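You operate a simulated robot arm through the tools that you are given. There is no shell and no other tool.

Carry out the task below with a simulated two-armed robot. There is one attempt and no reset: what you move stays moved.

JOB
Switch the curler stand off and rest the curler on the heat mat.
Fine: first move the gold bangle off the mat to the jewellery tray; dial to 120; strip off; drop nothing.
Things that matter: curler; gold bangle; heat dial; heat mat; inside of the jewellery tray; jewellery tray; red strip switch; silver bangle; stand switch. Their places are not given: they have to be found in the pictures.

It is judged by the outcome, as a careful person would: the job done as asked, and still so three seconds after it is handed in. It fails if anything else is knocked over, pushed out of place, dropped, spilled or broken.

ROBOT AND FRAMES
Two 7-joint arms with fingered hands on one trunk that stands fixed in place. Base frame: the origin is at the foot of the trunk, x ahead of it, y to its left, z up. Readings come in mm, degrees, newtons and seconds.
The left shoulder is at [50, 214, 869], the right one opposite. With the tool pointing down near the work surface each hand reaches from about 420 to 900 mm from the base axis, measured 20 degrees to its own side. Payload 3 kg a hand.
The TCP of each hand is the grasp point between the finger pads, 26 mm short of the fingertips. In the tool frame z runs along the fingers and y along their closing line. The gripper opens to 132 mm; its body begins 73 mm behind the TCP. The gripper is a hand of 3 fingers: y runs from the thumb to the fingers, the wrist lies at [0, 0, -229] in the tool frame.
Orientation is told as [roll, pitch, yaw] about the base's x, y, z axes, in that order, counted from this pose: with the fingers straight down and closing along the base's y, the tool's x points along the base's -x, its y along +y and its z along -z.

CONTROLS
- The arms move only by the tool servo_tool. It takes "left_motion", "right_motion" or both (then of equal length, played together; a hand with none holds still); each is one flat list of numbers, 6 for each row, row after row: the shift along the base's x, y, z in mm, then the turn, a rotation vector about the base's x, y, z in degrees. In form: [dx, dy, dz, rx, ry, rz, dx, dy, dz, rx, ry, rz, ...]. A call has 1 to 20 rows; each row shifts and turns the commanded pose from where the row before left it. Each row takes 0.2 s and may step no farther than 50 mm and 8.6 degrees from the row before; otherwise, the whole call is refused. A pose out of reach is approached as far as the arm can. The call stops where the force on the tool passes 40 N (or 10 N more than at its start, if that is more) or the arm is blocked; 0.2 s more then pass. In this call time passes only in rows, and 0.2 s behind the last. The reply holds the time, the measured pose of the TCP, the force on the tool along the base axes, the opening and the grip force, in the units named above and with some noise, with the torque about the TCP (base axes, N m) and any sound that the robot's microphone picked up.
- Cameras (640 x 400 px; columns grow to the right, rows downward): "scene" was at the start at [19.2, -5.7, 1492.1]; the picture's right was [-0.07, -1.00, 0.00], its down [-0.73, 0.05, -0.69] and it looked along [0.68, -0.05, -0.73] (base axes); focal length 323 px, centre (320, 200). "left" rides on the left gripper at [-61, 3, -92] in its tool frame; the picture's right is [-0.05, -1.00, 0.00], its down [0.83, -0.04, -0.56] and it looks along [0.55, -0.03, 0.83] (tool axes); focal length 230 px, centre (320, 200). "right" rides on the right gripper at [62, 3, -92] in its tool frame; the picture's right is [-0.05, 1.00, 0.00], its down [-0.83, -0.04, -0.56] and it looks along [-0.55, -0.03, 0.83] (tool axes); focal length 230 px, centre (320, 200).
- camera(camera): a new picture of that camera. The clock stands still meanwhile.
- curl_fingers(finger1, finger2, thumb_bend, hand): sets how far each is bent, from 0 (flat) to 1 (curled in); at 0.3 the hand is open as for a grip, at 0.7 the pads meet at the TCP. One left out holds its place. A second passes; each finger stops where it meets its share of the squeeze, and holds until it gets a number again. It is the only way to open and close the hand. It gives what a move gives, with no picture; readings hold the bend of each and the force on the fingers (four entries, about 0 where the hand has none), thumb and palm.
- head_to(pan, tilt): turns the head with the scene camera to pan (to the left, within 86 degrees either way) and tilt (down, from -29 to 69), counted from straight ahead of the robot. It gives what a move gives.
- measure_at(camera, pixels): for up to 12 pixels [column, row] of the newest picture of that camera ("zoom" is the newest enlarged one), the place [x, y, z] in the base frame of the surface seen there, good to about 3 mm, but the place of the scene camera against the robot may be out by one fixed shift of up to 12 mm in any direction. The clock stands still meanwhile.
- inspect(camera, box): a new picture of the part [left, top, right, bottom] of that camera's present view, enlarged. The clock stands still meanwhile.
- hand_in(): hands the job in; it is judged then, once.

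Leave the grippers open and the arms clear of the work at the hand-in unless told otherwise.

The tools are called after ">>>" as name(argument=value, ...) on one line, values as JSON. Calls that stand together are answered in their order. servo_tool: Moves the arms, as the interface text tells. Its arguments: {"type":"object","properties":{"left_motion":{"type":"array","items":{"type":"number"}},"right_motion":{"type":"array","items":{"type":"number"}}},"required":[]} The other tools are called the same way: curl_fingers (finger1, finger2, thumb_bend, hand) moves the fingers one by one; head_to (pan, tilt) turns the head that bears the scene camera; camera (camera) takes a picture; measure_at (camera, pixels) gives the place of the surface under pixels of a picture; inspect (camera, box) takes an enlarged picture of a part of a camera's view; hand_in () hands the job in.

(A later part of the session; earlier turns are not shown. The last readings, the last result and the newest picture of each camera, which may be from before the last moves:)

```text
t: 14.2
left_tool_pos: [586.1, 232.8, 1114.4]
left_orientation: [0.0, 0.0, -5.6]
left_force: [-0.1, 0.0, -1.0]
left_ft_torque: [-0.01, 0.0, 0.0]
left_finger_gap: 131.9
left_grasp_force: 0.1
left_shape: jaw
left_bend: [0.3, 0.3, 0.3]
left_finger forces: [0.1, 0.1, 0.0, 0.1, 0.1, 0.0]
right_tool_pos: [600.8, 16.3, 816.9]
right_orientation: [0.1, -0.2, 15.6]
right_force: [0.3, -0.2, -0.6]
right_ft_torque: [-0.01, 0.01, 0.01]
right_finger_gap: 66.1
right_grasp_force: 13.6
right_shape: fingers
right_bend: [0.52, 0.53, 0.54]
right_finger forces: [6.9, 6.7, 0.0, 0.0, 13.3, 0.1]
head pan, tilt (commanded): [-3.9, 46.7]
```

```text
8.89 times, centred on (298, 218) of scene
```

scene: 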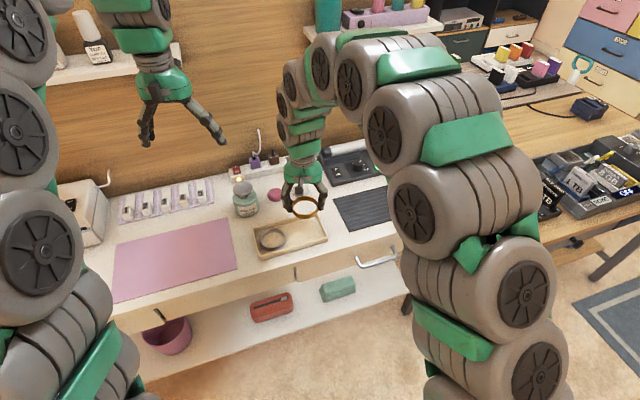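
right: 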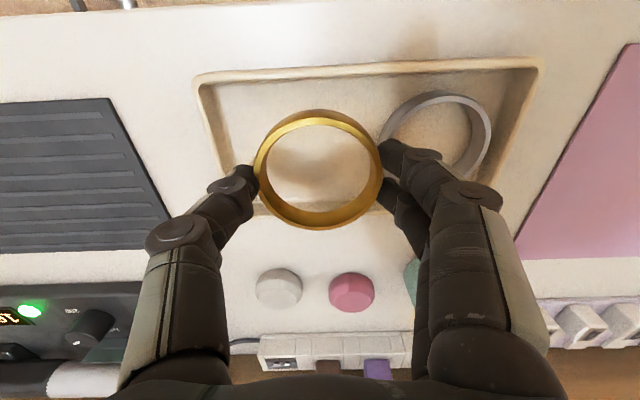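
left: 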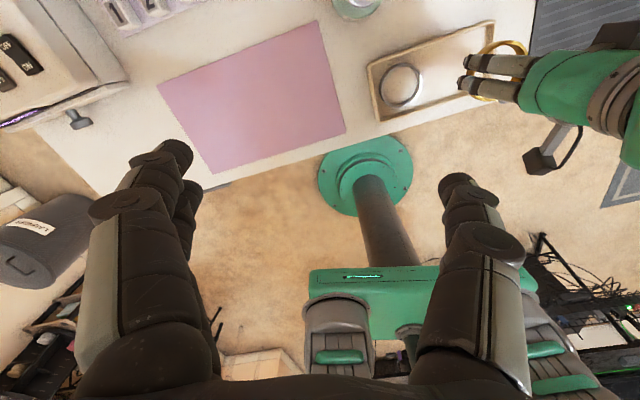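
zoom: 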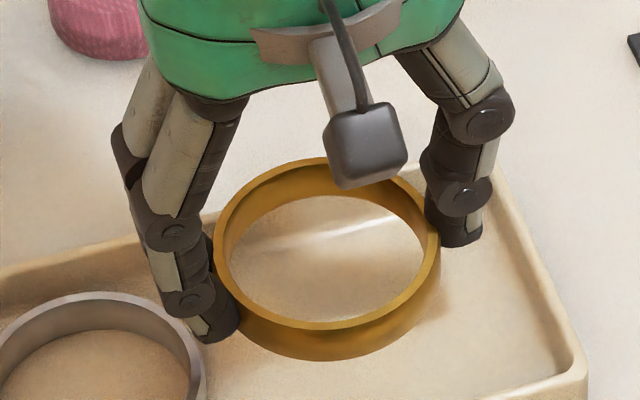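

The fingertips are about 15 mm thick. Turning the closing line 40° off the tray's long axis (yaw ≈ -24°), with the ring centred at ≈(600,6), gives every fingertip at least 5 mm clearance from walls and silver ring. I'll turn and shift at the current safe height.

>>> servo_tool(right_motion=[0, -2, 2, 0, 0, -8, 0, -2, 2, 0, 0, -8, 0, -2, 0, 0, 0, -8, 0, -2, 0, 0, 0, -8, -0.5, -2, 0, 0, 0, -8])

>>> camera(camera="right")

>>> inspect(camera="scene", box=[246, 180, 342, 260])

>>> inspect(camera="left", box=[350, 0, 560, 131])

```text
t: 15.4
left_tool_pos: [585.7, 233.1, 1113.4]
left_orientation: [0.0, 0.0, -5.5]
left_force: [-0.3, -0.7, 0.8]
left_ft_torque: [0.01, 0.02, 0.0]
left_finger_gap: 132.0
left_grasp_force: 0.1
left_shape: jaw
left_bend: [0.3, 0.3, 0.3]
left_finger forces: [0.1, 0.0, 0.1, 0.0, 0.0, 0.0]
right_tool_pos: [600.0, 7.2, 821.0]
right_orientation: [0.1, -0.3, -24.5]
right_force: [0.3, 0.4, -0.5]
right_ft_torque: [0.01, 0.02, 0.0]
right_finger_gap: 66.4
right_grasp_force: 13.1
right_shape: fingers
right_bend: [0.52, 0.53, 0.54]
right_finger forces: [6.9, 6.7, 0.0, 0.1, 13.4, 0.0]
head pan, tilt (commanded): [-3.9, 46.7]
```

```text
taken
```

right: 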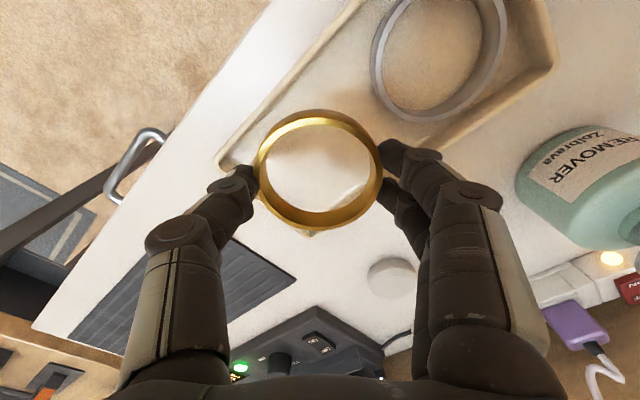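

```text
5.00 times, centred on (294, 220) of scene
```

zoom: 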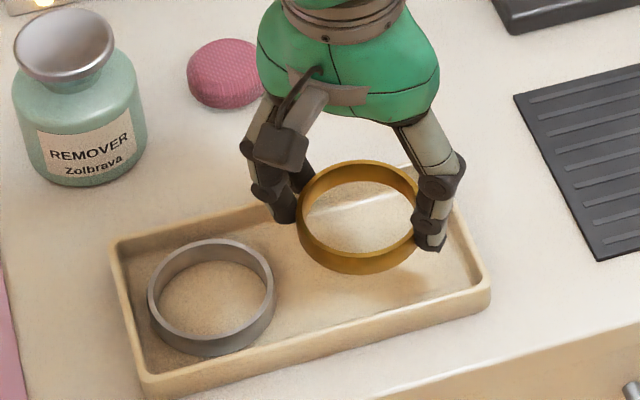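

```text
3.05 times, centred on (455, 66) of left
```

zoom: 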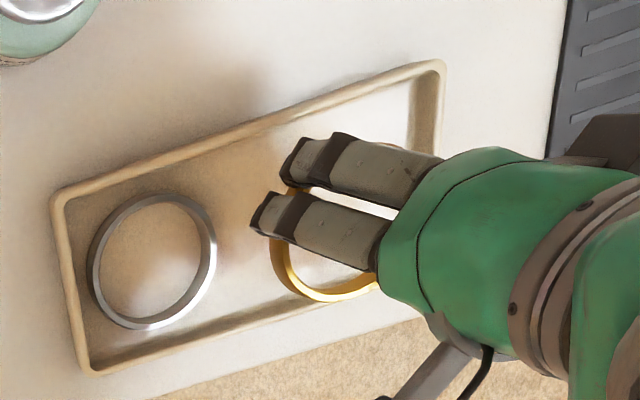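

Looks well placed in both views. I'll descend to z≈797 first (tips just above rim height) and look again.

>>> servo_tool(right_motion=[0, -1, -8, 0, 0, 0, 0, 0, -8, 0, 0, 0, 0, 0, -8, 0, 0, 0])

>>> camera(camera="right")

>>> inspect(camera="scene", box=[270, 190, 334, 250])

>>> inspect(camera="left", box=[350, 0, 560, 131])

```text
t: 16.2
left_tool_pos: [585.8, 233.9, 1113.4]
left_orientation: [0.0, 0.0, -5.6]
left_force: [-0.4, -0.4, -0.9]
left_ft_torque: [0.02, -0.02, 0.0]
left_finger_gap: 131.8
left_grasp_force: 0.0
left_shape: jaw
left_bend: [0.3, 0.3, 0.3]
left_finger forces: [0.0, 0.0, 0.0, 0.0, 0.1, 0.0]
right_tool_pos: [601.1, 6.3, 796.5]
right_orientation: [0.0, -0.2, -24.5]
right_force: [0.0, 0.1, -0.5]
right_ft_torque: [0.0, -0.01, 0.01]
right_finger_gap: 66.5
right_grasp_force: 12.9
right_shape: fingers
right_bend: [0.52, 0.53, 0.54]
right_finger forces: [6.9, 6.7, 0.1, 0.0, 13.3, 0.1]
head pan, tilt (commanded): [-3.9, 46.7]
```

```text
taken
```

right: 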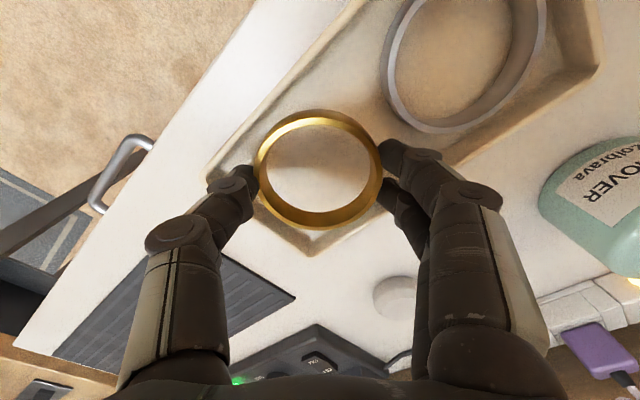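

```text
6.67 times, centred on (302, 220) of scene
```

zoom: 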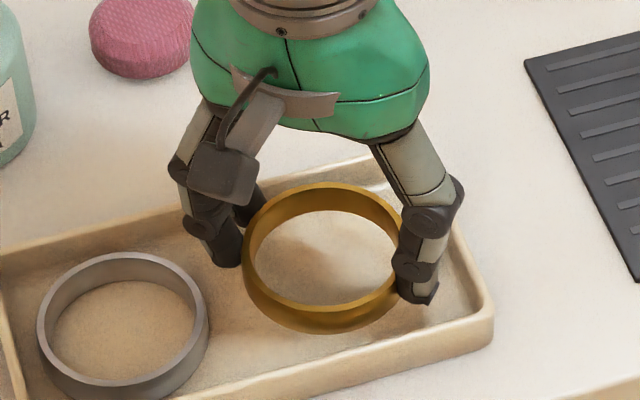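

```text
3.05 times, centred on (455, 66) of left
```

zoom: 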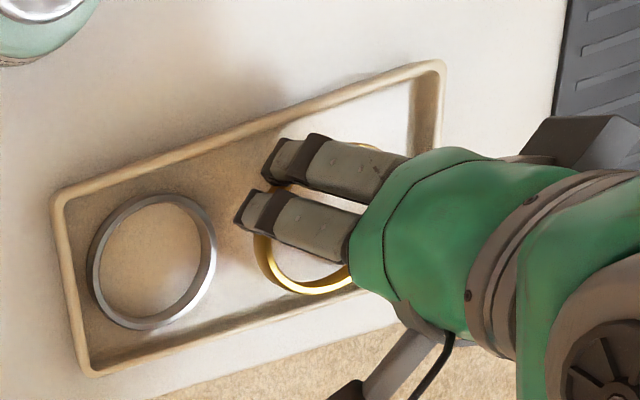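

The fingertips are inside the tray outline and clear of the silver ring. Continue down in small steps to z≈785.

>>> servo_tool(right_motion=[-1, 0, -4, 0, 0, 0, 0, 0, -4, 0, 0, 0, 0, 0, -3, 0, 0, 0])

>>> inspect(camera="scene", box=[270, 190, 334, 250])

>>> camera(camera="right")

```text
t: 17.0
left_tool_pos: [585.1, 233.1, 1112.3]
left_orientation: [0.0, -0.1, -5.6]
left_force: [0.2, 1.7, -0.2]
left_ft_torque: [-0.03, 0.0, -0.02]
left_finger_gap: 132.0
left_grasp_force: 0.0
left_shape: jaw
left_bend: [0.3, 0.3, 0.3]
left_finger forces: [0.1, 0.1, 0.1, 0.1, 0.1, 0.0]
right_tool_pos: [598.6, 5.7, 784.7]
right_orientation: [0.2, -0.3, -24.5]
right_force: [-0.2, -0.1, -1.1]
right_ft_torque: [-0.02, 0.01, -0.02]
right_finger_gap: 66.0
right_grasp_force: 13.9
right_shape: fingers
right_bend: [0.52, 0.53, 0.54]
right_finger forces: [6.9, 6.6, 0.0, 0.0, 13.3, 0.0]
head pan, tilt (commanded): [-3.9, 46.7]
```

```text
6.67 times, centred on (302, 220) of scene
```

zoom: 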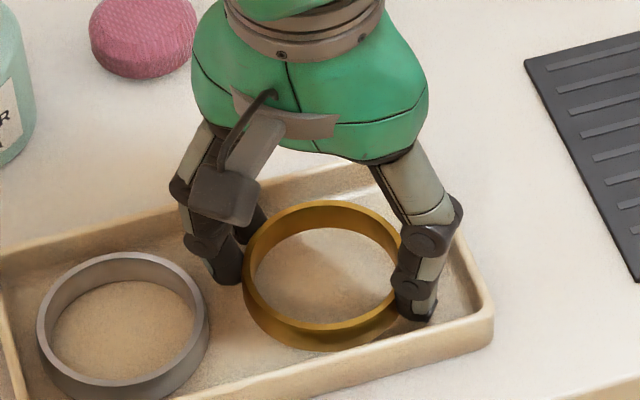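

```text
taken
```

right: 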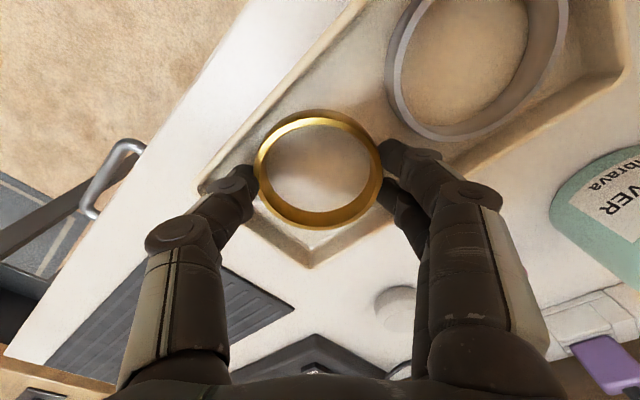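

No contact yet. I'll lower 3 mm more and read the force.

>>> servo_tool(right_motion=[0, 0, -1.5, 0, 0, 0, 0, 0, -1.5, 0, 0, 0])

>>> servo_tool(right_motion=[0, 0, -1, 0, 0, 0, 0, 0, -1, 0, 0, 0])

>>> inspect(camera="scene", box=[270, 190, 334, 250])

```text
t: 17.6
left_tool_pos: [586.1, 233.7, 1113.3]
left_orientation: [0.0, 0.0, -5.6]
left_force: [-0.5, -0.3, 0.0]
left_ft_torque: [0.0, -0.03, 0.02]
left_finger_gap: 131.9
left_grasp_force: 0.0
left_shape: jaw
left_bend: [0.3, 0.3, 0.3]
left_finger forces: [0.0, 0.0, 0.0, 0.1, 0.1, 0.1]
right_tool_pos: [600.6, 5.2, 782.3]
right_orientation: [0.1, -0.3, -24.4]
right_force: [0.3, -0.1, 0.2]
right_ft_torque: [-0.01, -0.01, 0.0]
right_finger_gap: 66.1
right_grasp_force: 13.3
right_shape: fingers
right_bend: [0.52, 0.53, 0.54]
right_finger forces: [7.0, 6.7, 0.0, 0.1, 13.1, 0.0]
head pan, tilt (commanded): [-3.9, 46.7]
```

```text
t: 18.2
left_tool_pos: [587.2, 231.4, 1113.9]
left_orientation: [0.0, 0.0, -5.6]
left_force: [-0.5, 0.5, -0.4]
left_ft_torque: [0.0, 0.0, -0.01]
left_finger_gap: 132.0
left_grasp_force: 0.1
left_shape: jaw
left_bend: [0.3, 0.3, 0.3]
left_finger forces: [0.1, 0.0, 0.0, 0.0, 0.1, 0.0]
right_tool_pos: [600.4, 6.3, 780.2]
right_orientation: [0.1, -0.3, -24.4]
right_force: [-0.6, 0.1, -1.1]
right_ft_torque: [0.04, 0.01, 0.03]
right_finger_gap: 66.0
right_grasp_force: 12.9
right_shape: fingers
right_bend: [0.52, 0.53, 0.54]
right_finger forces: [6.9, 6.7, 0.0, 0.1, 13.2, 0.1]
head pan, tilt (commanded): [-3.9, 46.7]
```

```text
6.67 times, centred on (302, 220) of scene
```

zoom: 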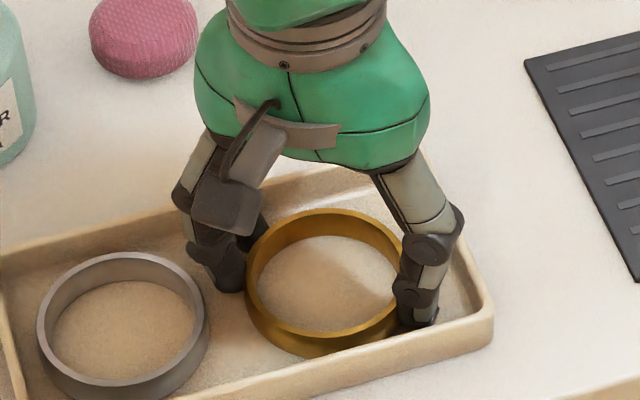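

Still no contact force at 780. I'll go down 1 mm at a time until the ring touches the floor.

>>> servo_tool(right_motion=[0, 0, -1, 0, 0, 0])

>>> servo_tool(right_motion=[0, 0, -1, 0, 0, 0])

```text
t: 18.6
left_tool_pos: [585.1, 232.9, 1112.8]
left_orientation: [0.1, 0.0, -5.7]
left_force: [-0.5, 1.3, 0.1]
left_ft_torque: [0.0, 0.02, -0.04]
left_finger_gap: 131.9
left_grasp_force: 0.0
left_shape: jaw
left_bend: [0.3, 0.3, 0.3]
left_finger forces: [0.0, 0.0, 0.1, 0.0, 0.0, 0.1]
right_tool_pos: [599.8, 6.9, 779.7]
right_orientation: [0.2, -0.3, -24.4]
right_force: [-0.3, -1.2, 0.3]
right_ft_torque: [-0.01, 0.03, -0.03]
right_finger_gap: 66.4
right_grasp_force: 13.1
right_shape: fingers
right_bend: [0.52, 0.53, 0.54]
right_finger forces: [6.8, 6.7, 0.0, 0.1, 13.4, 0.1]
head pan, tilt (commanded): [-3.9, 46.7]
```

```text
t: 19.0
left_tool_pos: [585.8, 232.8, 1113.6]
left_orientation: [0.0, 0.0, -5.6]
left_force: [0.6, -0.1, 0.0]
left_ft_torque: [0.01, 0.02, 0.02]
left_finger_gap: 131.7
left_grasp_force: 0.0
left_shape: jaw
left_bend: [0.3, 0.3, 0.3]
left_finger forces: [0.0, 0.0, 0.0, 0.0, 0.0, 0.1]
right_tool_pos: [600.7, 6.8, 778.5]
right_orientation: [0.1, -0.2, -24.4]
right_force: [0.9, 1.1, 3.5]
right_ft_torque: [-0.11, 0.01, -0.01]
right_finger_gap: 66.1
right_grasp_force: 13.4
right_shape: fingers
right_bend: [0.52, 0.53, 0.54]
right_finger forces: [6.8, 6.9, 0.1, 0.0, 13.3, 0.1]
head pan, tilt (commanded): [-3.9, 46.7]
```

Contact with the tray floor felt (3.5 N). I'll release gently: first to 0.505, then to 0.485.

>>> curl_fingers(hand="right", finger1=0.51, finger2=0.51, thumb_bend=0.515)

>>> curl_fingers(hand="right", finger1=0.487, finger2=0.487, thumb_bend=0.487)

>>> inspect(camera="scene", box=[270, 190, 334, 250])

>>> camera(camera="right")

```text
t: 20.0
left_tool_pos: [586.8, 232.9, 1113.0]
left_orientation: [-0.1, 0.0, -5.5]
left_force: [0.2, 0.5, 0.8]
left_ft_torque: [-0.02, 0.02, -0.01]
left_finger_gap: 131.8
left_grasp_force: 0.0
left_shape: jaw
left_bend: [0.3, 0.3, 0.3]
left_finger forces: [0.0, 0.0, 0.1, 0.0, 0.0, 0.0]
right_tool_pos: [598.9, 5.6, 779.9]
right_orientation: [0.0, -0.2, -24.5]
right_force: [-0.1, -0.6, 2.6]
right_ft_torque: [0.0, -0.03, 0.01]
right_finger_gap: 69.0
right_grasp_force: 1.7
right_shape: fingers
right_bend: [0.5, 0.5, 0.5]
right_finger forces: [0.9, 1.1, 0.0, 0.0, 2.1, 0.0]
head pan, tilt (commanded): [-3.9, 46.7]
```

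```text
t: 21.0
left_tool_pos: [585.4, 232.5, 1113.2]
left_orientation: [0.0, 0.0, -5.7]
left_force: [-0.1, -0.4, 0.2]
left_ft_torque: [-0.04, 0.0, -0.01]
left_finger_gap: 131.7
left_grasp_force: 0.0
left_shape: jaw
left_bend: [0.3, 0.3, 0.3]
left_finger forces: [0.0, 0.0, 0.0, 0.1, 0.0, 0.0]
right_tool_pos: [599.7, 4.7, 778.3]
right_orientation: [0.2, -0.2, -24.5]
right_force: [1.0, -0.3, -0.1]
right_ft_torque: [0.03, 0.02, 0.04]
right_finger_gap: 74.2
right_grasp_force: 0.0
right_shape: fingers
right_bend: [0.48, 0.48, 0.48]
right_finger forces: [0.0, 0.0, 0.0, 0.1, 0.0, 0.0]
head pan, tilt (commanded): [-3.9, 46.7]
```

```text
6.67 times, centred on (302, 220) of scene
```

zoom: 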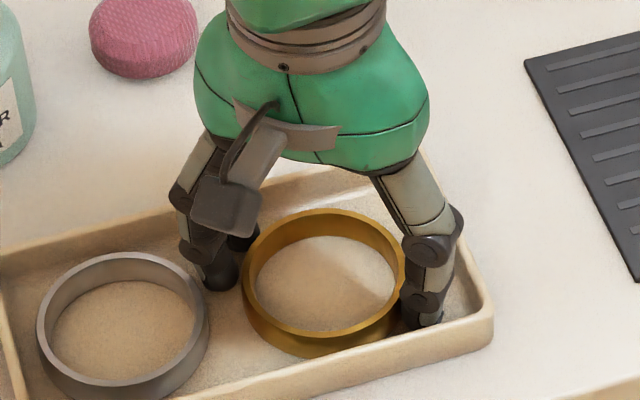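

```text
taken
```

right: 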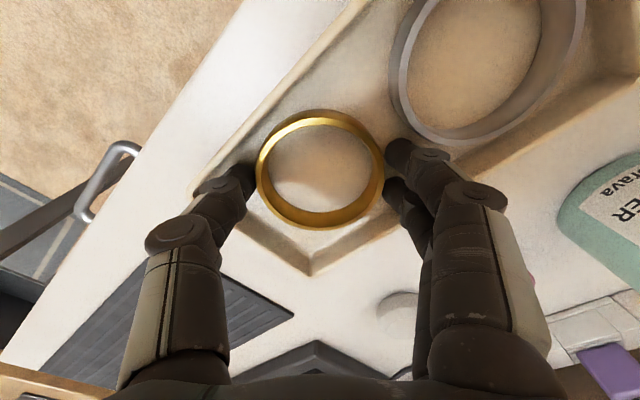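

The ring is released and rests in the tray, no forces. I'll lift straight up to z≈900.

>>> servo_tool(right_motion=[0, 0, 5, 0, 0, 0, 0, 0, 10, 0, 0, 0, 0, 0, 20, 0, 0, 0, 0, 0, 30, 0, 0, 0, 0, 0, 30, 0, 0, 0, 0, 0, 30, 0, 0, 0])

>>> camera(camera="scene")

>>> inspect(camera="scene", box=[246, 190, 342, 260])

>>> camera(camera="right")

```text
t: 22.4
left_tool_pos: [585.4, 232.6, 1114.1]
left_orientation: [0.0, 0.0, -5.7]
left_force: [0.0, -0.9, 0.7]
left_ft_torque: [0.0, -0.02, -0.01]
left_finger_gap: 132.1
left_grasp_force: 0.0
left_shape: jaw
left_bend: [0.3, 0.3, 0.3]
left_finger forces: [0.0, 0.0, 0.0, 0.0, 0.0, 0.1]
right_tool_pos: [598.0, 7.8, 904.9]
right_orientation: [-0.1, -0.2, -24.4]
right_force: [-0.3, -0.6, -0.7]
right_ft_torque: [0.0, -0.01, -0.01]
right_finger_gap: 73.9
right_grasp_force: 0.1
right_shape: fingers
right_bend: [0.48, 0.48, 0.48]
right_finger forces: [0.1, 0.0, 0.0, 0.0, 0.0, 0.1]
head pan, tilt (commanded): [-3.9, 46.7]
```

```text
taken
```

scene: 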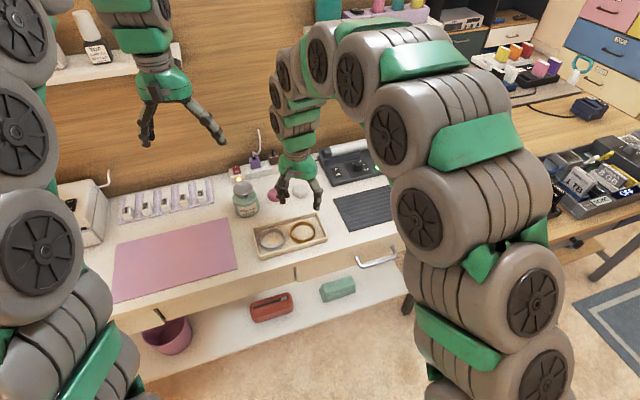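

```text
5.71 times, centred on (294, 225) of scene
```

zoom: 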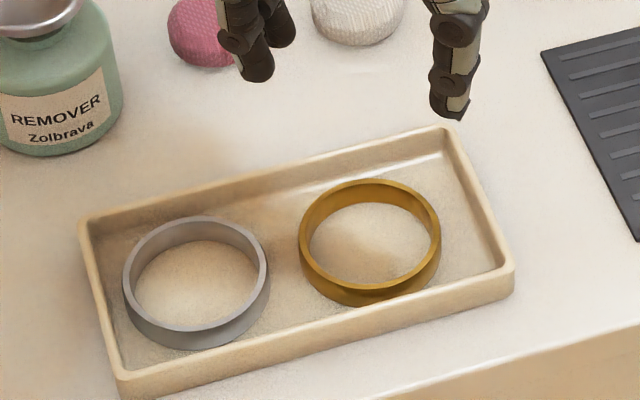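

```text
taken
```

right: 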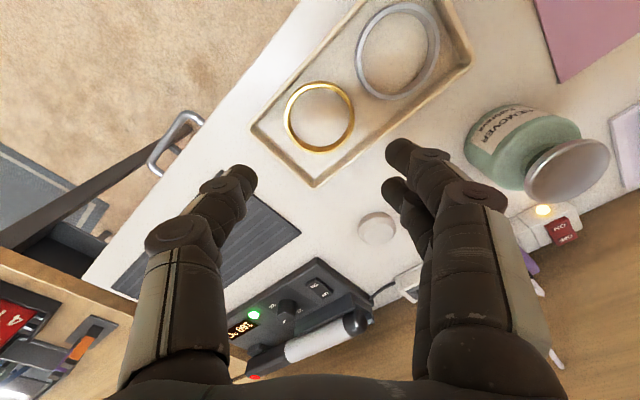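

The gold bangle lies flat in the tray beside the silver one, nothing disturbed. Next the dial: I'll bring the right hand in front of the stand at about (730,-195, 930), yaw near 16° to match the stand, and look closely.

>>> servo_tool(right_motion=[10, -25, 5, 0, 0, 8, 12, -25, 5, 0, 0, 8, 14, -25, 5, 0, 0, 8, 16, -25, 5, 0, 0, 8, 16, -25, 3, 0, 0, 8, 16, -25, 2, 0, 0, 0, 16, -25, 0, 0, 0, 0, 16, -25, 0, 0, 0, 0, 14, 0, 0, 0, 0, 0])

>>> camera(camera="right")

>>> camera(camera="scene")

```text
t: 24.4
left_tool_pos: [586.0, 232.1, 1112.9]
left_orientation: [-0.1, 0.1, -5.6]
left_force: [0.2, 0.3, -0.4]
left_ft_torque: [0.02, -0.01, 0.02]
left_finger_gap: 131.8
left_grasp_force: 0.2
left_shape: jaw
left_bend: [0.3, 0.3, 0.3]
left_finger forces: [0.0, 0.0, 0.1, 0.0, 0.0, 0.1]
right_tool_pos: [729.5, -192.9, 928.9]
right_orientation: [0.0, -0.3, 15.5]
right_force: [0.1, -0.5, -0.3]
right_ft_torque: [-0.02, -0.02, -0.04]
right_finger_gap: 74.1
right_grasp_force: 0.1
right_shape: fingers
right_bend: [0.48, 0.48, 0.48]
right_finger forces: [0.0, 0.0, 0.0, 0.0, 0.0, 0.0]
head pan, tilt (commanded): [-3.9, 46.7]
```

```text
taken
```

right: 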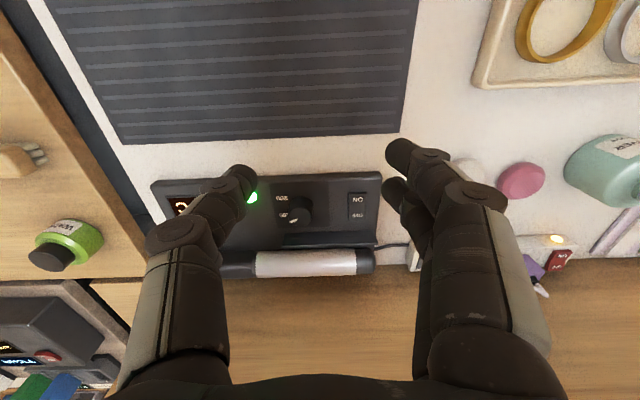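

```text
taken
```

scene: 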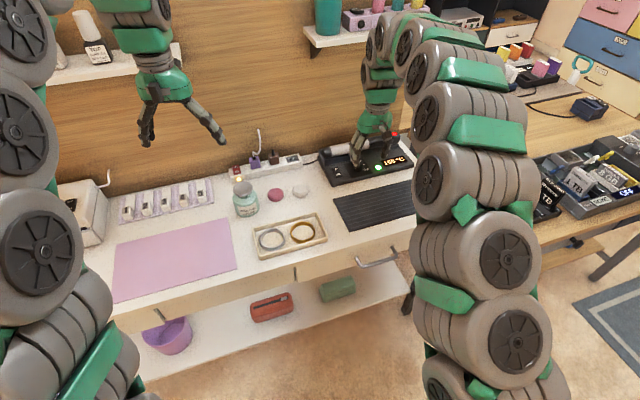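

The stand now lies level in the wrist view. I'll zoom to the dial, switch and curler.

>>> inspect(camera="right", box=[230, 160, 390, 280])

>>> measure_at(camera="zoom", pixels=[[270, 215], [285, 200], [240, 220], [300, 190], [260, 160], [510, 150], [505, 215], [510, 182], [300, 350], [300, 305], [540, 350], [120, 350]])

```text
3.33 times, centred on (310, 220) of right
```

zoom: 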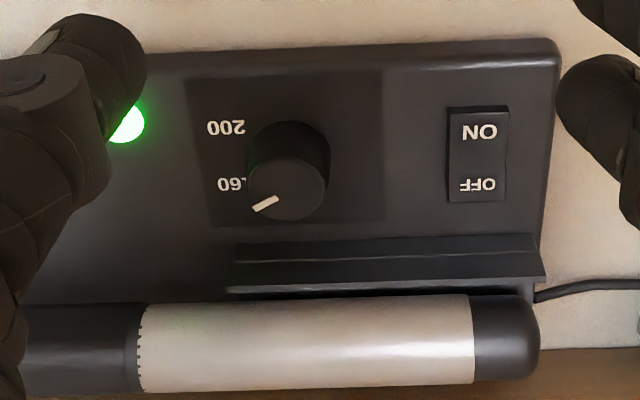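

```text
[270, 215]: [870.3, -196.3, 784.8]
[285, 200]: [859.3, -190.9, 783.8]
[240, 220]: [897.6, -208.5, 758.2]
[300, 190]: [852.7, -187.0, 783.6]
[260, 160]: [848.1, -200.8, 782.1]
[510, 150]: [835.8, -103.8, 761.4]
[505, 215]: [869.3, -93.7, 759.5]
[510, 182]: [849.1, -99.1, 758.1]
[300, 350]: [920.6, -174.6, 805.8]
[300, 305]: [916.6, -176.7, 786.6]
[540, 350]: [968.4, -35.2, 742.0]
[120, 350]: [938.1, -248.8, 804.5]
```

I'll measure the knob's top face edges, label positions, and the stand block from this zoom view.

>>> measure_at(camera="zoom", pixels=[[252, 190], [322, 185], [288, 216], [288, 165], [288, 190], [226, 127], [230, 184], [240, 250], [400, 240], [540, 270], [290, 130], [360, 150]])

>>> inspect(camera="scene", box=[310, 135, 430, 210])

```text
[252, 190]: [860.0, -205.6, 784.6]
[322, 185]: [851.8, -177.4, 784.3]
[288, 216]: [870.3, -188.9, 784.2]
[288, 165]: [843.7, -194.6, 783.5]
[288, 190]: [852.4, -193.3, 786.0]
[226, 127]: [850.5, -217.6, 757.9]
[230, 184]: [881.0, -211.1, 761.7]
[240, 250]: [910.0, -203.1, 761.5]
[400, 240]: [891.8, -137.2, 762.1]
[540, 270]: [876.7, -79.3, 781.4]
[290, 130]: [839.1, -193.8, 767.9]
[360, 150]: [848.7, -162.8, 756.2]
```

```text
5.33 times, centred on (370, 172) of scene
```

zoom: 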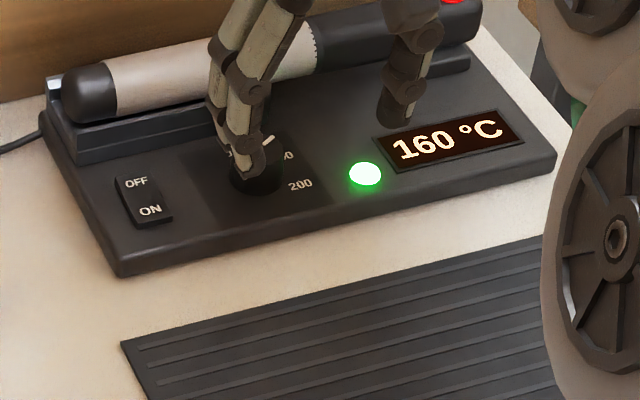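

Knob centre ≈(856,-191.5), top z≈784, panel z≈759, diameter ≈29 mm. Before reaching in, I'll check how close the forearm would come to the shelf (front edge x≈850–930, z≈1169).

>>> measure_at(camera="scene", pixels=[[378, 125], [380, 100], [375, 85], [372, 70], [368, 50], [378, 35], [395, 25], [340, 35], [330, 42], [355, 42], [440, 20], [310, 48]])

>>> inspect(camera="scene", box=[290, 0, 450, 160])

```text
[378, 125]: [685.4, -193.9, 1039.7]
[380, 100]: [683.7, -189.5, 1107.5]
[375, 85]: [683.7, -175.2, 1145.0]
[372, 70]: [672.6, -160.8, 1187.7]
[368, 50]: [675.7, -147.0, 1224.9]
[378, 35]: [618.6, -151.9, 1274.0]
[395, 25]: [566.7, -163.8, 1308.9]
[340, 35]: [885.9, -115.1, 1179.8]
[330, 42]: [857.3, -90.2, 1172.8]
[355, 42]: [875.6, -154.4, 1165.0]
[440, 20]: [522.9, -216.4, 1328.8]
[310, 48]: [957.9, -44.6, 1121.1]
```

```text
2.50 times, centred on (370, 80) of scene
```

zoom: 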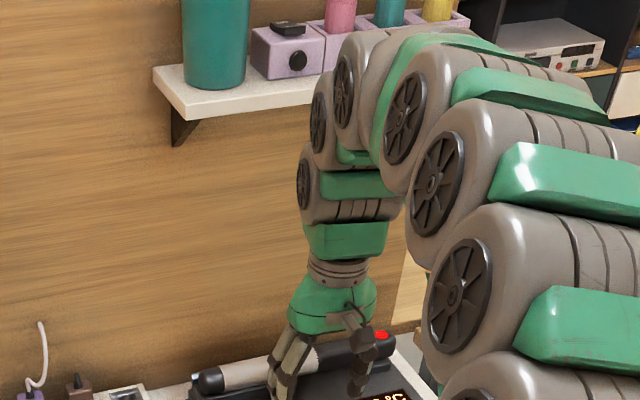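

The arm column rises straight above the hand to ~300 mm over the TCP, so I must come at the knob low and from the front to stay under the shelf, with a slight forward tilt. First: yaw -30°, tilt fingers 12° forward, and descend in front of the stand to z≈800.

>>> servo_tool(right_motion=[0, 0, 0, 0, 0, -7.5, 0, 0, 0, 0, 0, -7.5, 0, 0, 0, 0, 0, -7.5, 0, 0, 0, 0, 0, -7.5, 0, 0, 0, -1.5, -5.8, 0, 0, 0, 0, -1.5, -5.8, 0, 5, 0, -30, 0, 0, 0, 5, 0, -30, 0, 0, 0, 5, 1, -30, 0, 0, 0, 5, 1, -25, 0, 0, 0, 5, 1, -14, 0, 0, 0])

>>> camera(camera="right")

>>> camera(camera="scene")

```text
t: 26.8
left_tool_pos: [586.1, 232.2, 1112.4]
left_orientation: [-0.1, 0.1, -5.6]
left_force: [0.1, 0.0, 0.0]
left_ft_torque: [0.01, -0.01, 0.01]
left_finger_gap: 131.9
left_grasp_force: 0.0
left_shape: jaw
left_bend: [0.3, 0.3, 0.3]
left_finger forces: [0.0, 0.1, 0.0, 0.0, 0.0, 0.1]
right_tool_pos: [755.9, -189.7, 799.1]
right_orientation: [0.1, -12.3, -14.4]
right_force: [1.1, -0.6, -0.2]
right_ft_torque: [-0.01, -0.04, -0.03]
right_finger_gap: 73.8
right_grasp_force: 0.1
right_shape: fingers
right_bend: [0.48, 0.48, 0.48]
right_finger forces: [0.0, 0.0, 0.0, 0.0, 0.0, 0.1]
head pan, tilt (commanded): [-3.9, 46.7]
```

```text
taken
```

right: 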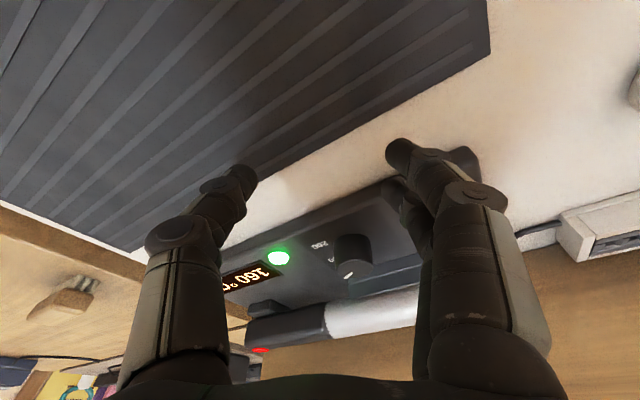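

```text
taken
```

scene: 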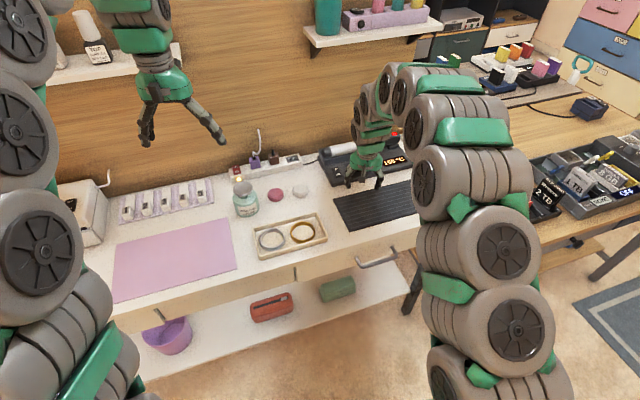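

Pose is good and the arm is low under the shelf. I'll move forward 65 mm at this height and look again before straddling the knob.

>>> servo_tool(right_motion=[17, 0, 0, 0, 0, 0, 16, 0, 0, 0, 0, 0, 16, 0, 0, 0, 0, 0, 16, 0, 0, 0, 0, 0])

>>> camera(camera="right")

>>> inspect(camera="scene", box=[310, 110, 438, 190])

```text
t: 27.8
left_tool_pos: [586.0, 232.8, 1113.6]
left_orientation: [0.0, 0.0, -5.7]
left_force: [-0.7, -0.7, 0.2]
left_ft_torque: [0.01, -0.02, 0.02]
left_finger_gap: 131.8
left_grasp_force: 0.0
left_shape: jaw
left_bend: [0.3, 0.3, 0.3]
left_finger forces: [0.1, 0.1, 0.0, 0.0, 0.0, 0.0]
right_tool_pos: [819.1, -191.6, 801.3]
right_orientation: [0.1, -12.2, -14.4]
right_force: [0.7, -0.3, -0.3]
right_ft_torque: [-0.02, 0.0, 0.0]
right_finger_gap: 73.9
right_grasp_force: 0.1
right_shape: fingers
right_bend: [0.48, 0.48, 0.48]
right_finger forces: [0.0, 0.1, 0.0, 0.0, 0.0, 0.0]
head pan, tilt (commanded): [-3.9, 46.7]
```

```text
taken
```

right: 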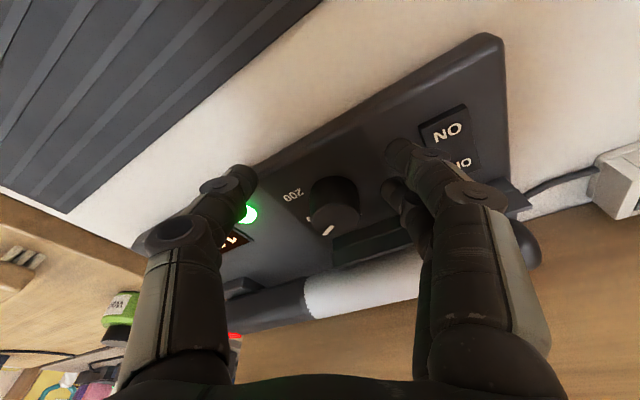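

```text
5.00 times, centred on (374, 150) of scene
```

zoom: 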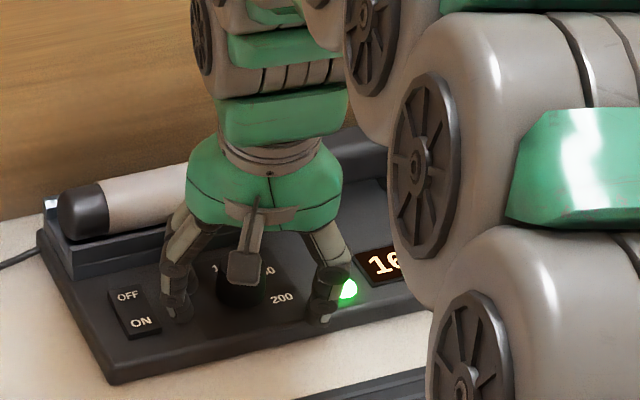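

The knob sits between thumb and fingers at (335,205). I'll measure its top face from this close view for exact centring.

>>> inspect(camera="right", box=[270, 160, 400, 250])

>>> measure_at(camera="right", pixels=[[334, 224], [318, 222], [352, 214], [334, 210], [334, 232], [340, 190], [293, 195], [322, 232], [308, 218]])

```text
4.44 times, centred on (335, 205) of right
```

zoom: 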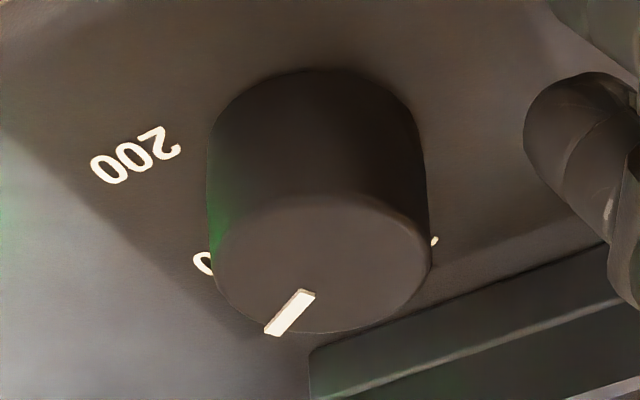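

```text
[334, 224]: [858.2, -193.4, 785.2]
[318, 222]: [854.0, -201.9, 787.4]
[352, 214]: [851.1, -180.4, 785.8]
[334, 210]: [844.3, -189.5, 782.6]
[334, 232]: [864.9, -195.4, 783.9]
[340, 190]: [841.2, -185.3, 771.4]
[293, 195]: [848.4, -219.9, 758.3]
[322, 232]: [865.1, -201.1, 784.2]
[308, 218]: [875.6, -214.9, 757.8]
```

Knob centre confirmed at ≈(855.5,-191.5). I'll move forward 31 mm so the fingers straddle it, lowering 3 mm at the end.

>>> servo_tool(right_motion=[10, 0, 0, 0, 0, 0, 10, 0, 0, 0, 0, 0, 8, 0, 0, 0, 0, 0, 3, 0, -3, 0, 0, 0])

>>> camera(camera="right")

>>> inspect(camera="scene", box=[310, 110, 438, 190])

```text
t: 28.8
left_tool_pos: [585.6, 232.9, 1113.0]
left_orientation: [0.1, 0.0, -5.7]
left_force: [0.6, -0.2, -1.5]
left_ft_torque: [0.03, -0.01, -0.01]
left_finger_gap: 132.0
left_grasp_force: 0.0
left_shape: jaw
left_bend: [0.3, 0.3, 0.3]
left_finger forces: [0.0, 0.0, 0.0, 0.0, 0.0, 0.0]
right_tool_pos: [851.9, -191.0, 796.6]
right_orientation: [0.0, -12.3, -14.5]
right_force: [-0.5, 0.2, 0.7]
right_ft_torque: [-0.01, 0.02, 0.01]
right_finger_gap: 73.6
right_grasp_force: 0.1
right_shape: fingers
right_bend: [0.48, 0.48, 0.48]
right_finger forces: [0.0, 0.0, 0.1, 0.0, 0.0, 0.1]
head pan, tilt (commanded): [-3.9, 46.7]
```

```text
taken
```

right: 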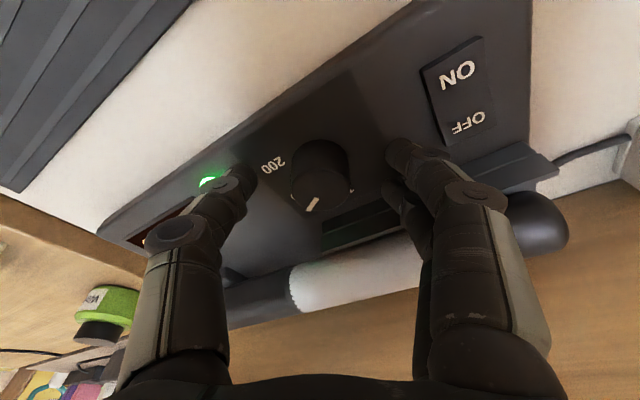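

```text
5.00 times, centred on (374, 150) of scene
```

zoom: 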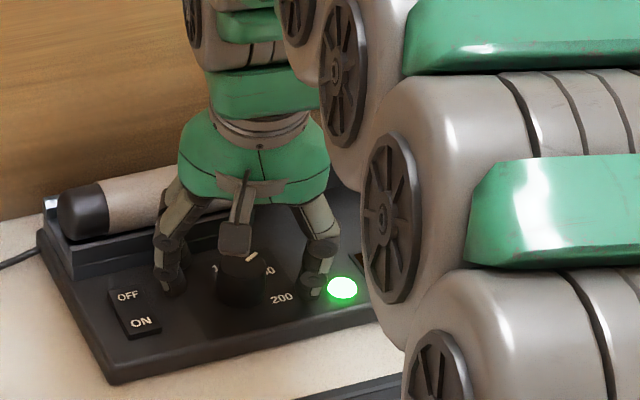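

The knob is centred (image (320,180)). I'll close gently to 0.60 first.

>>> curl_fingers(hand="right", finger1=0.58, finger2=0.58, thumb_bend=0.58)

>>> camera(camera="right")

```text
t: 29.8
left_tool_pos: [586.0, 232.9, 1111.9]
left_orientation: [-0.1, 0.1, -5.5]
left_force: [0.0, -0.2, 0.7]
left_ft_torque: [0.03, -0.01, 0.03]
left_finger_gap: 131.9
left_grasp_force: 0.0
left_shape: jaw
left_bend: [0.3, 0.3, 0.3]
left_finger forces: [0.1, 0.1, 0.0, 0.0, 0.1, 0.0]
right_tool_pos: [851.2, -191.6, 797.4]
right_orientation: [0.1, -12.2, -14.3]
right_force: [0.0, 0.0, -0.1]
right_ft_torque: [-0.01, 0.0, 0.01]
right_finger_gap: 45.2
right_grasp_force: 0.0
right_shape: fingers
right_bend: [0.57, 0.57, 0.57]
right_finger forces: [0.1, 0.0, 0.0, 0.1, 0.0, 0.0]
head pan, tilt (commanded): [-3.9, 46.7]
```

```text
taken
```

right: 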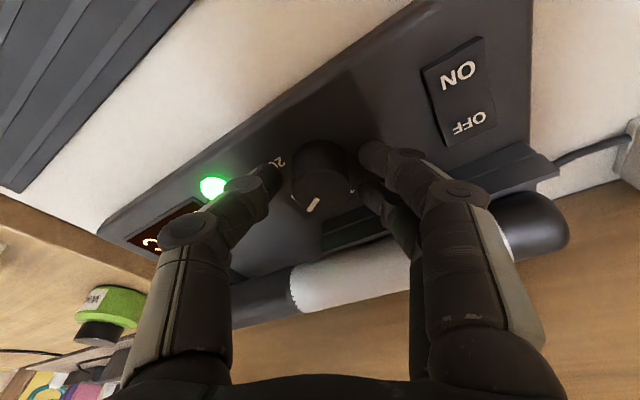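

Nothing touched yet at gap 45. Close on to 0.65 to grip the knob.

>>> curl_fingers(hand="right", finger1=0.66, finger2=0.66, thumb_bend=0.66)

>>> camera(camera="right")

```text
t: 30.8
left_tool_pos: [586.4, 232.2, 1113.1]
left_orientation: [0.1, 0.0, -5.5]
left_force: [0.1, 0.3, -0.1]
left_ft_torque: [-0.01, -0.01, 0.0]
left_finger_gap: 132.1
left_grasp_force: 0.1
left_shape: jaw
left_bend: [0.3, 0.3, 0.3]
left_finger forces: [0.0, 0.0, 0.0, 0.0, 0.1, 0.1]
right_tool_pos: [851.9, -191.5, 795.9]
right_orientation: [0.0, -12.2, -14.5]
right_force: [0.3, -0.3, -1.2]
right_ft_torque: [-0.02, 0.01, 0.02]
right_finger_gap: 28.8
right_grasp_force: 5.2
right_shape: fingers
right_bend: [0.63, 0.62, 0.63]
right_finger forces: [2.3, 2.6, 0.0, 0.1, 5.6, 0.0]
head pan, tilt (commanded): [-3.9, 46.7]
```

```text
taken
```

right: 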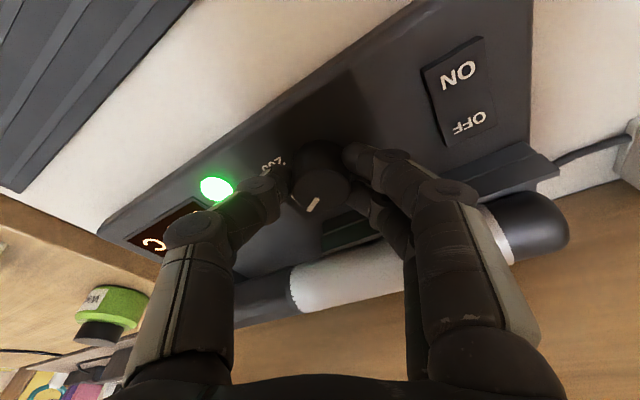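

The knob is held (5 N). By the labels (200 at about -28°, 160 at +29°), 120 should be about 57° further counter-clockwise. I'll firm the grip slightly and turn 24° first.

>>> curl_fingers(hand="right", finger1=0.7, finger2=0.7, thumb_bend=0.7)

>>> servo_tool(right_motion=[0.3, -0.6, 0, 0, 0, 8, 0.3, -0.6, 0, 0, 0, 8, 0.2, -0.6, 0, 0, 0, 8])

>>> camera(camera="right")

>>> camera(camera="scene")

```text
t: 31.8
left_tool_pos: [587.5, 232.9, 1112.8]
left_orientation: [0.0, 0.0, -5.6]
left_force: [0.3, -1.0, -0.3]
left_ft_torque: [-0.02, 0.0, 0.01]
left_finger_gap: 132.1
left_grasp_force: 0.1
left_shape: jaw
left_bend: [0.3, 0.3, 0.3]
left_finger forces: [0.0, 0.1, 0.1, 0.0, 0.0, 0.0]
right_tool_pos: [850.6, -190.4, 796.2]
right_orientation: [0.1, -12.2, -14.5]
right_force: [1.5, -0.9, -2.8]
right_ft_torque: [0.02, -0.02, 0.03]
right_finger_gap: 27.8
right_grasp_force: 10.9
right_shape: fingers
right_bend: [0.63, 0.63, 0.65]
right_finger forces: [4.9, 5.5, 0.0, 0.1, 10.7, 0.0]
head pan, tilt (commanded): [-3.9, 46.7]
```

```text
t: 32.6
left_tool_pos: [585.3, 232.9, 1113.0]
left_orientation: [0.0, 0.0, -5.6]
left_force: [0.6, 0.8, 0.5]
left_ft_torque: [0.03, 0.01, 0.01]
left_finger_gap: 131.9
left_grasp_force: 0.0
left_shape: jaw
left_bend: [0.3, 0.3, 0.3]
left_finger forces: [0.1, 0.1, 0.1, 0.0, 0.0, 0.0]
right_tool_pos: [851.1, -192.3, 796.1]
right_orientation: [0.2, -12.1, 9.7]
right_force: [-1.4, 0.8, -0.9]
right_ft_torque: [0.01, 0.1, -0.02]
right_finger_gap: 27.6
right_grasp_force: 11.3
right_shape: fingers
right_bend: [0.63, 0.63, 0.65]
right_finger forces: [6.0, 5.8, 0.1, 0.0, 11.0, 0.0]
head pan, tilt (commanded): [-3.9, 46.7]
```

```text
taken
```

right: 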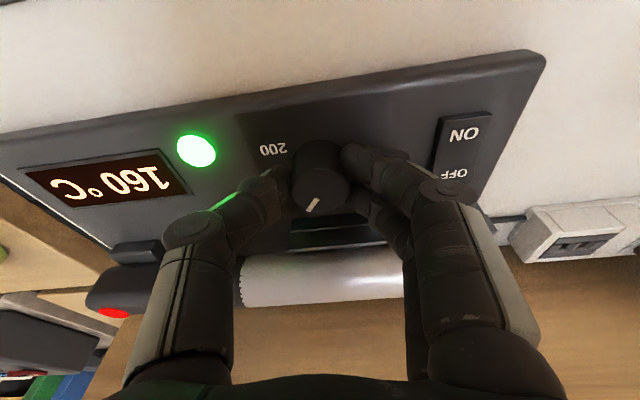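

```text
taken
```

scene: 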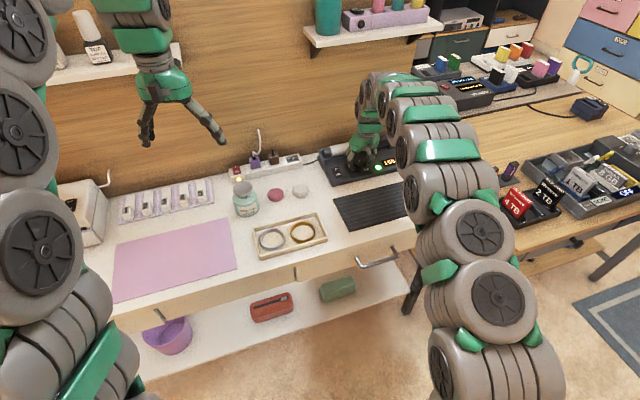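

The knob turns with my hand (mark moves with it), the display still reads 160 and is visible in the wrist view at (105,180). I'll turn 16° more.

>>> servo_tool(right_motion=[0.2, -0.6, 0, 0, 0, 8, 0.1, -0.6, 0, 0, 0, 8])

>>> camera(camera="right")

```text
t: 33.2
left_tool_pos: [585.9, 233.9, 1113.3]
left_orientation: [0.0, -0.1, -5.6]
left_force: [0.8, 0.1, 0.3]
left_ft_torque: [-0.03, -0.01, -0.01]
left_finger_gap: 131.8
left_grasp_force: 0.0
left_shape: jaw
left_bend: [0.3, 0.3, 0.3]
left_finger forces: [0.0, 0.0, 0.0, 0.1, 0.0, 0.0]
right_tool_pos: [853.9, -193.8, 795.3]
right_orientation: [0.0, -12.3, 25.7]
right_force: [-4.1, -0.9, 0.0]
right_ft_torque: [-0.01, 0.12, 0.0]
right_finger_gap: 27.8
right_grasp_force: 12.2
right_shape: fingers
right_bend: [0.64, 0.63, 0.65]
right_finger forces: [6.9, 5.8, 0.0, 0.0, 11.0, 0.0]
head pan, tilt (commanded): [-3.9, 46.7]
```

```text
taken
```

right: 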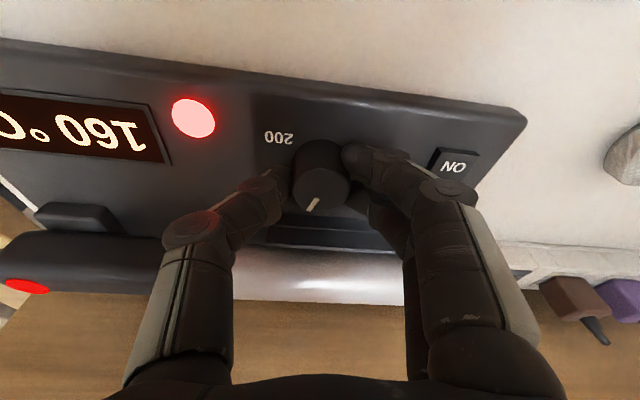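

The lamp turned red as the dial passed the midpoint, display still 160 (likely the actual temperature). I'll turn 17° more to bring the mark to the 120 label (57° in total).

>>> servo_tool(right_motion=[0.1, -0.6, 0, 0, 0, 8, 0, -0.6, 0, 0, 0, 8, 0, 0, 0, 0, 0, 1])

>>> camera(camera="right")

>>> inspect(camera="scene", box=[310, 110, 438, 190])

```text
t: 34.0
left_tool_pos: [585.6, 232.8, 1113.2]
left_orientation: [0.0, -0.1, -5.6]
left_force: [0.5, -0.4, 0.3]
left_ft_torque: [0.04, 0.0, 0.0]
left_finger_gap: 132.0
left_grasp_force: 0.1
left_shape: jaw
left_bend: [0.3, 0.3, 0.3]
left_finger forces: [0.0, 0.0, 0.0, 0.1, 0.0, 0.0]
right_tool_pos: [851.6, -195.0, 796.9]
right_orientation: [0.1, -12.3, 42.8]
right_force: [4.7, 1.6, -3.0]
right_ft_torque: [0.0, -0.06, 0.0]
right_finger_gap: 27.6
right_grasp_force: 11.2
right_shape: fingers
right_bend: [0.64, 0.63, 0.65]
right_finger forces: [4.3, 5.7, 0.1, 0.0, 11.5, 0.1]
head pan, tilt (commanded): [-3.9, 46.7]
```

```text
taken
```

right: 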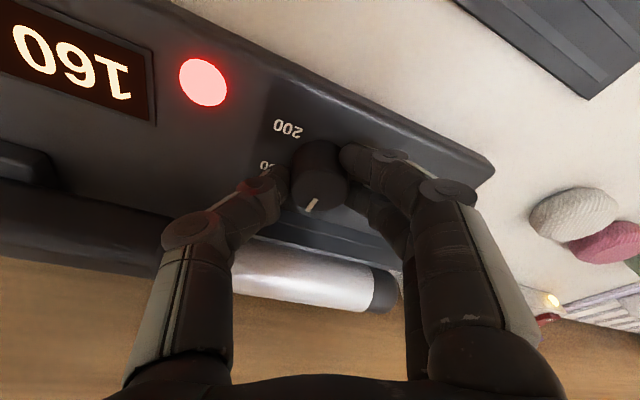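

```text
5.00 times, centred on (374, 150) of scene
```

zoom: 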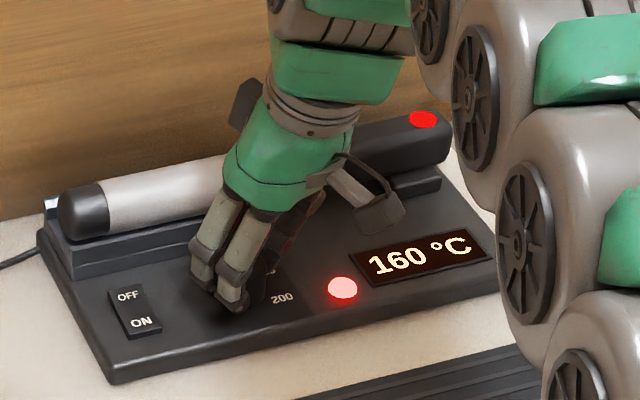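

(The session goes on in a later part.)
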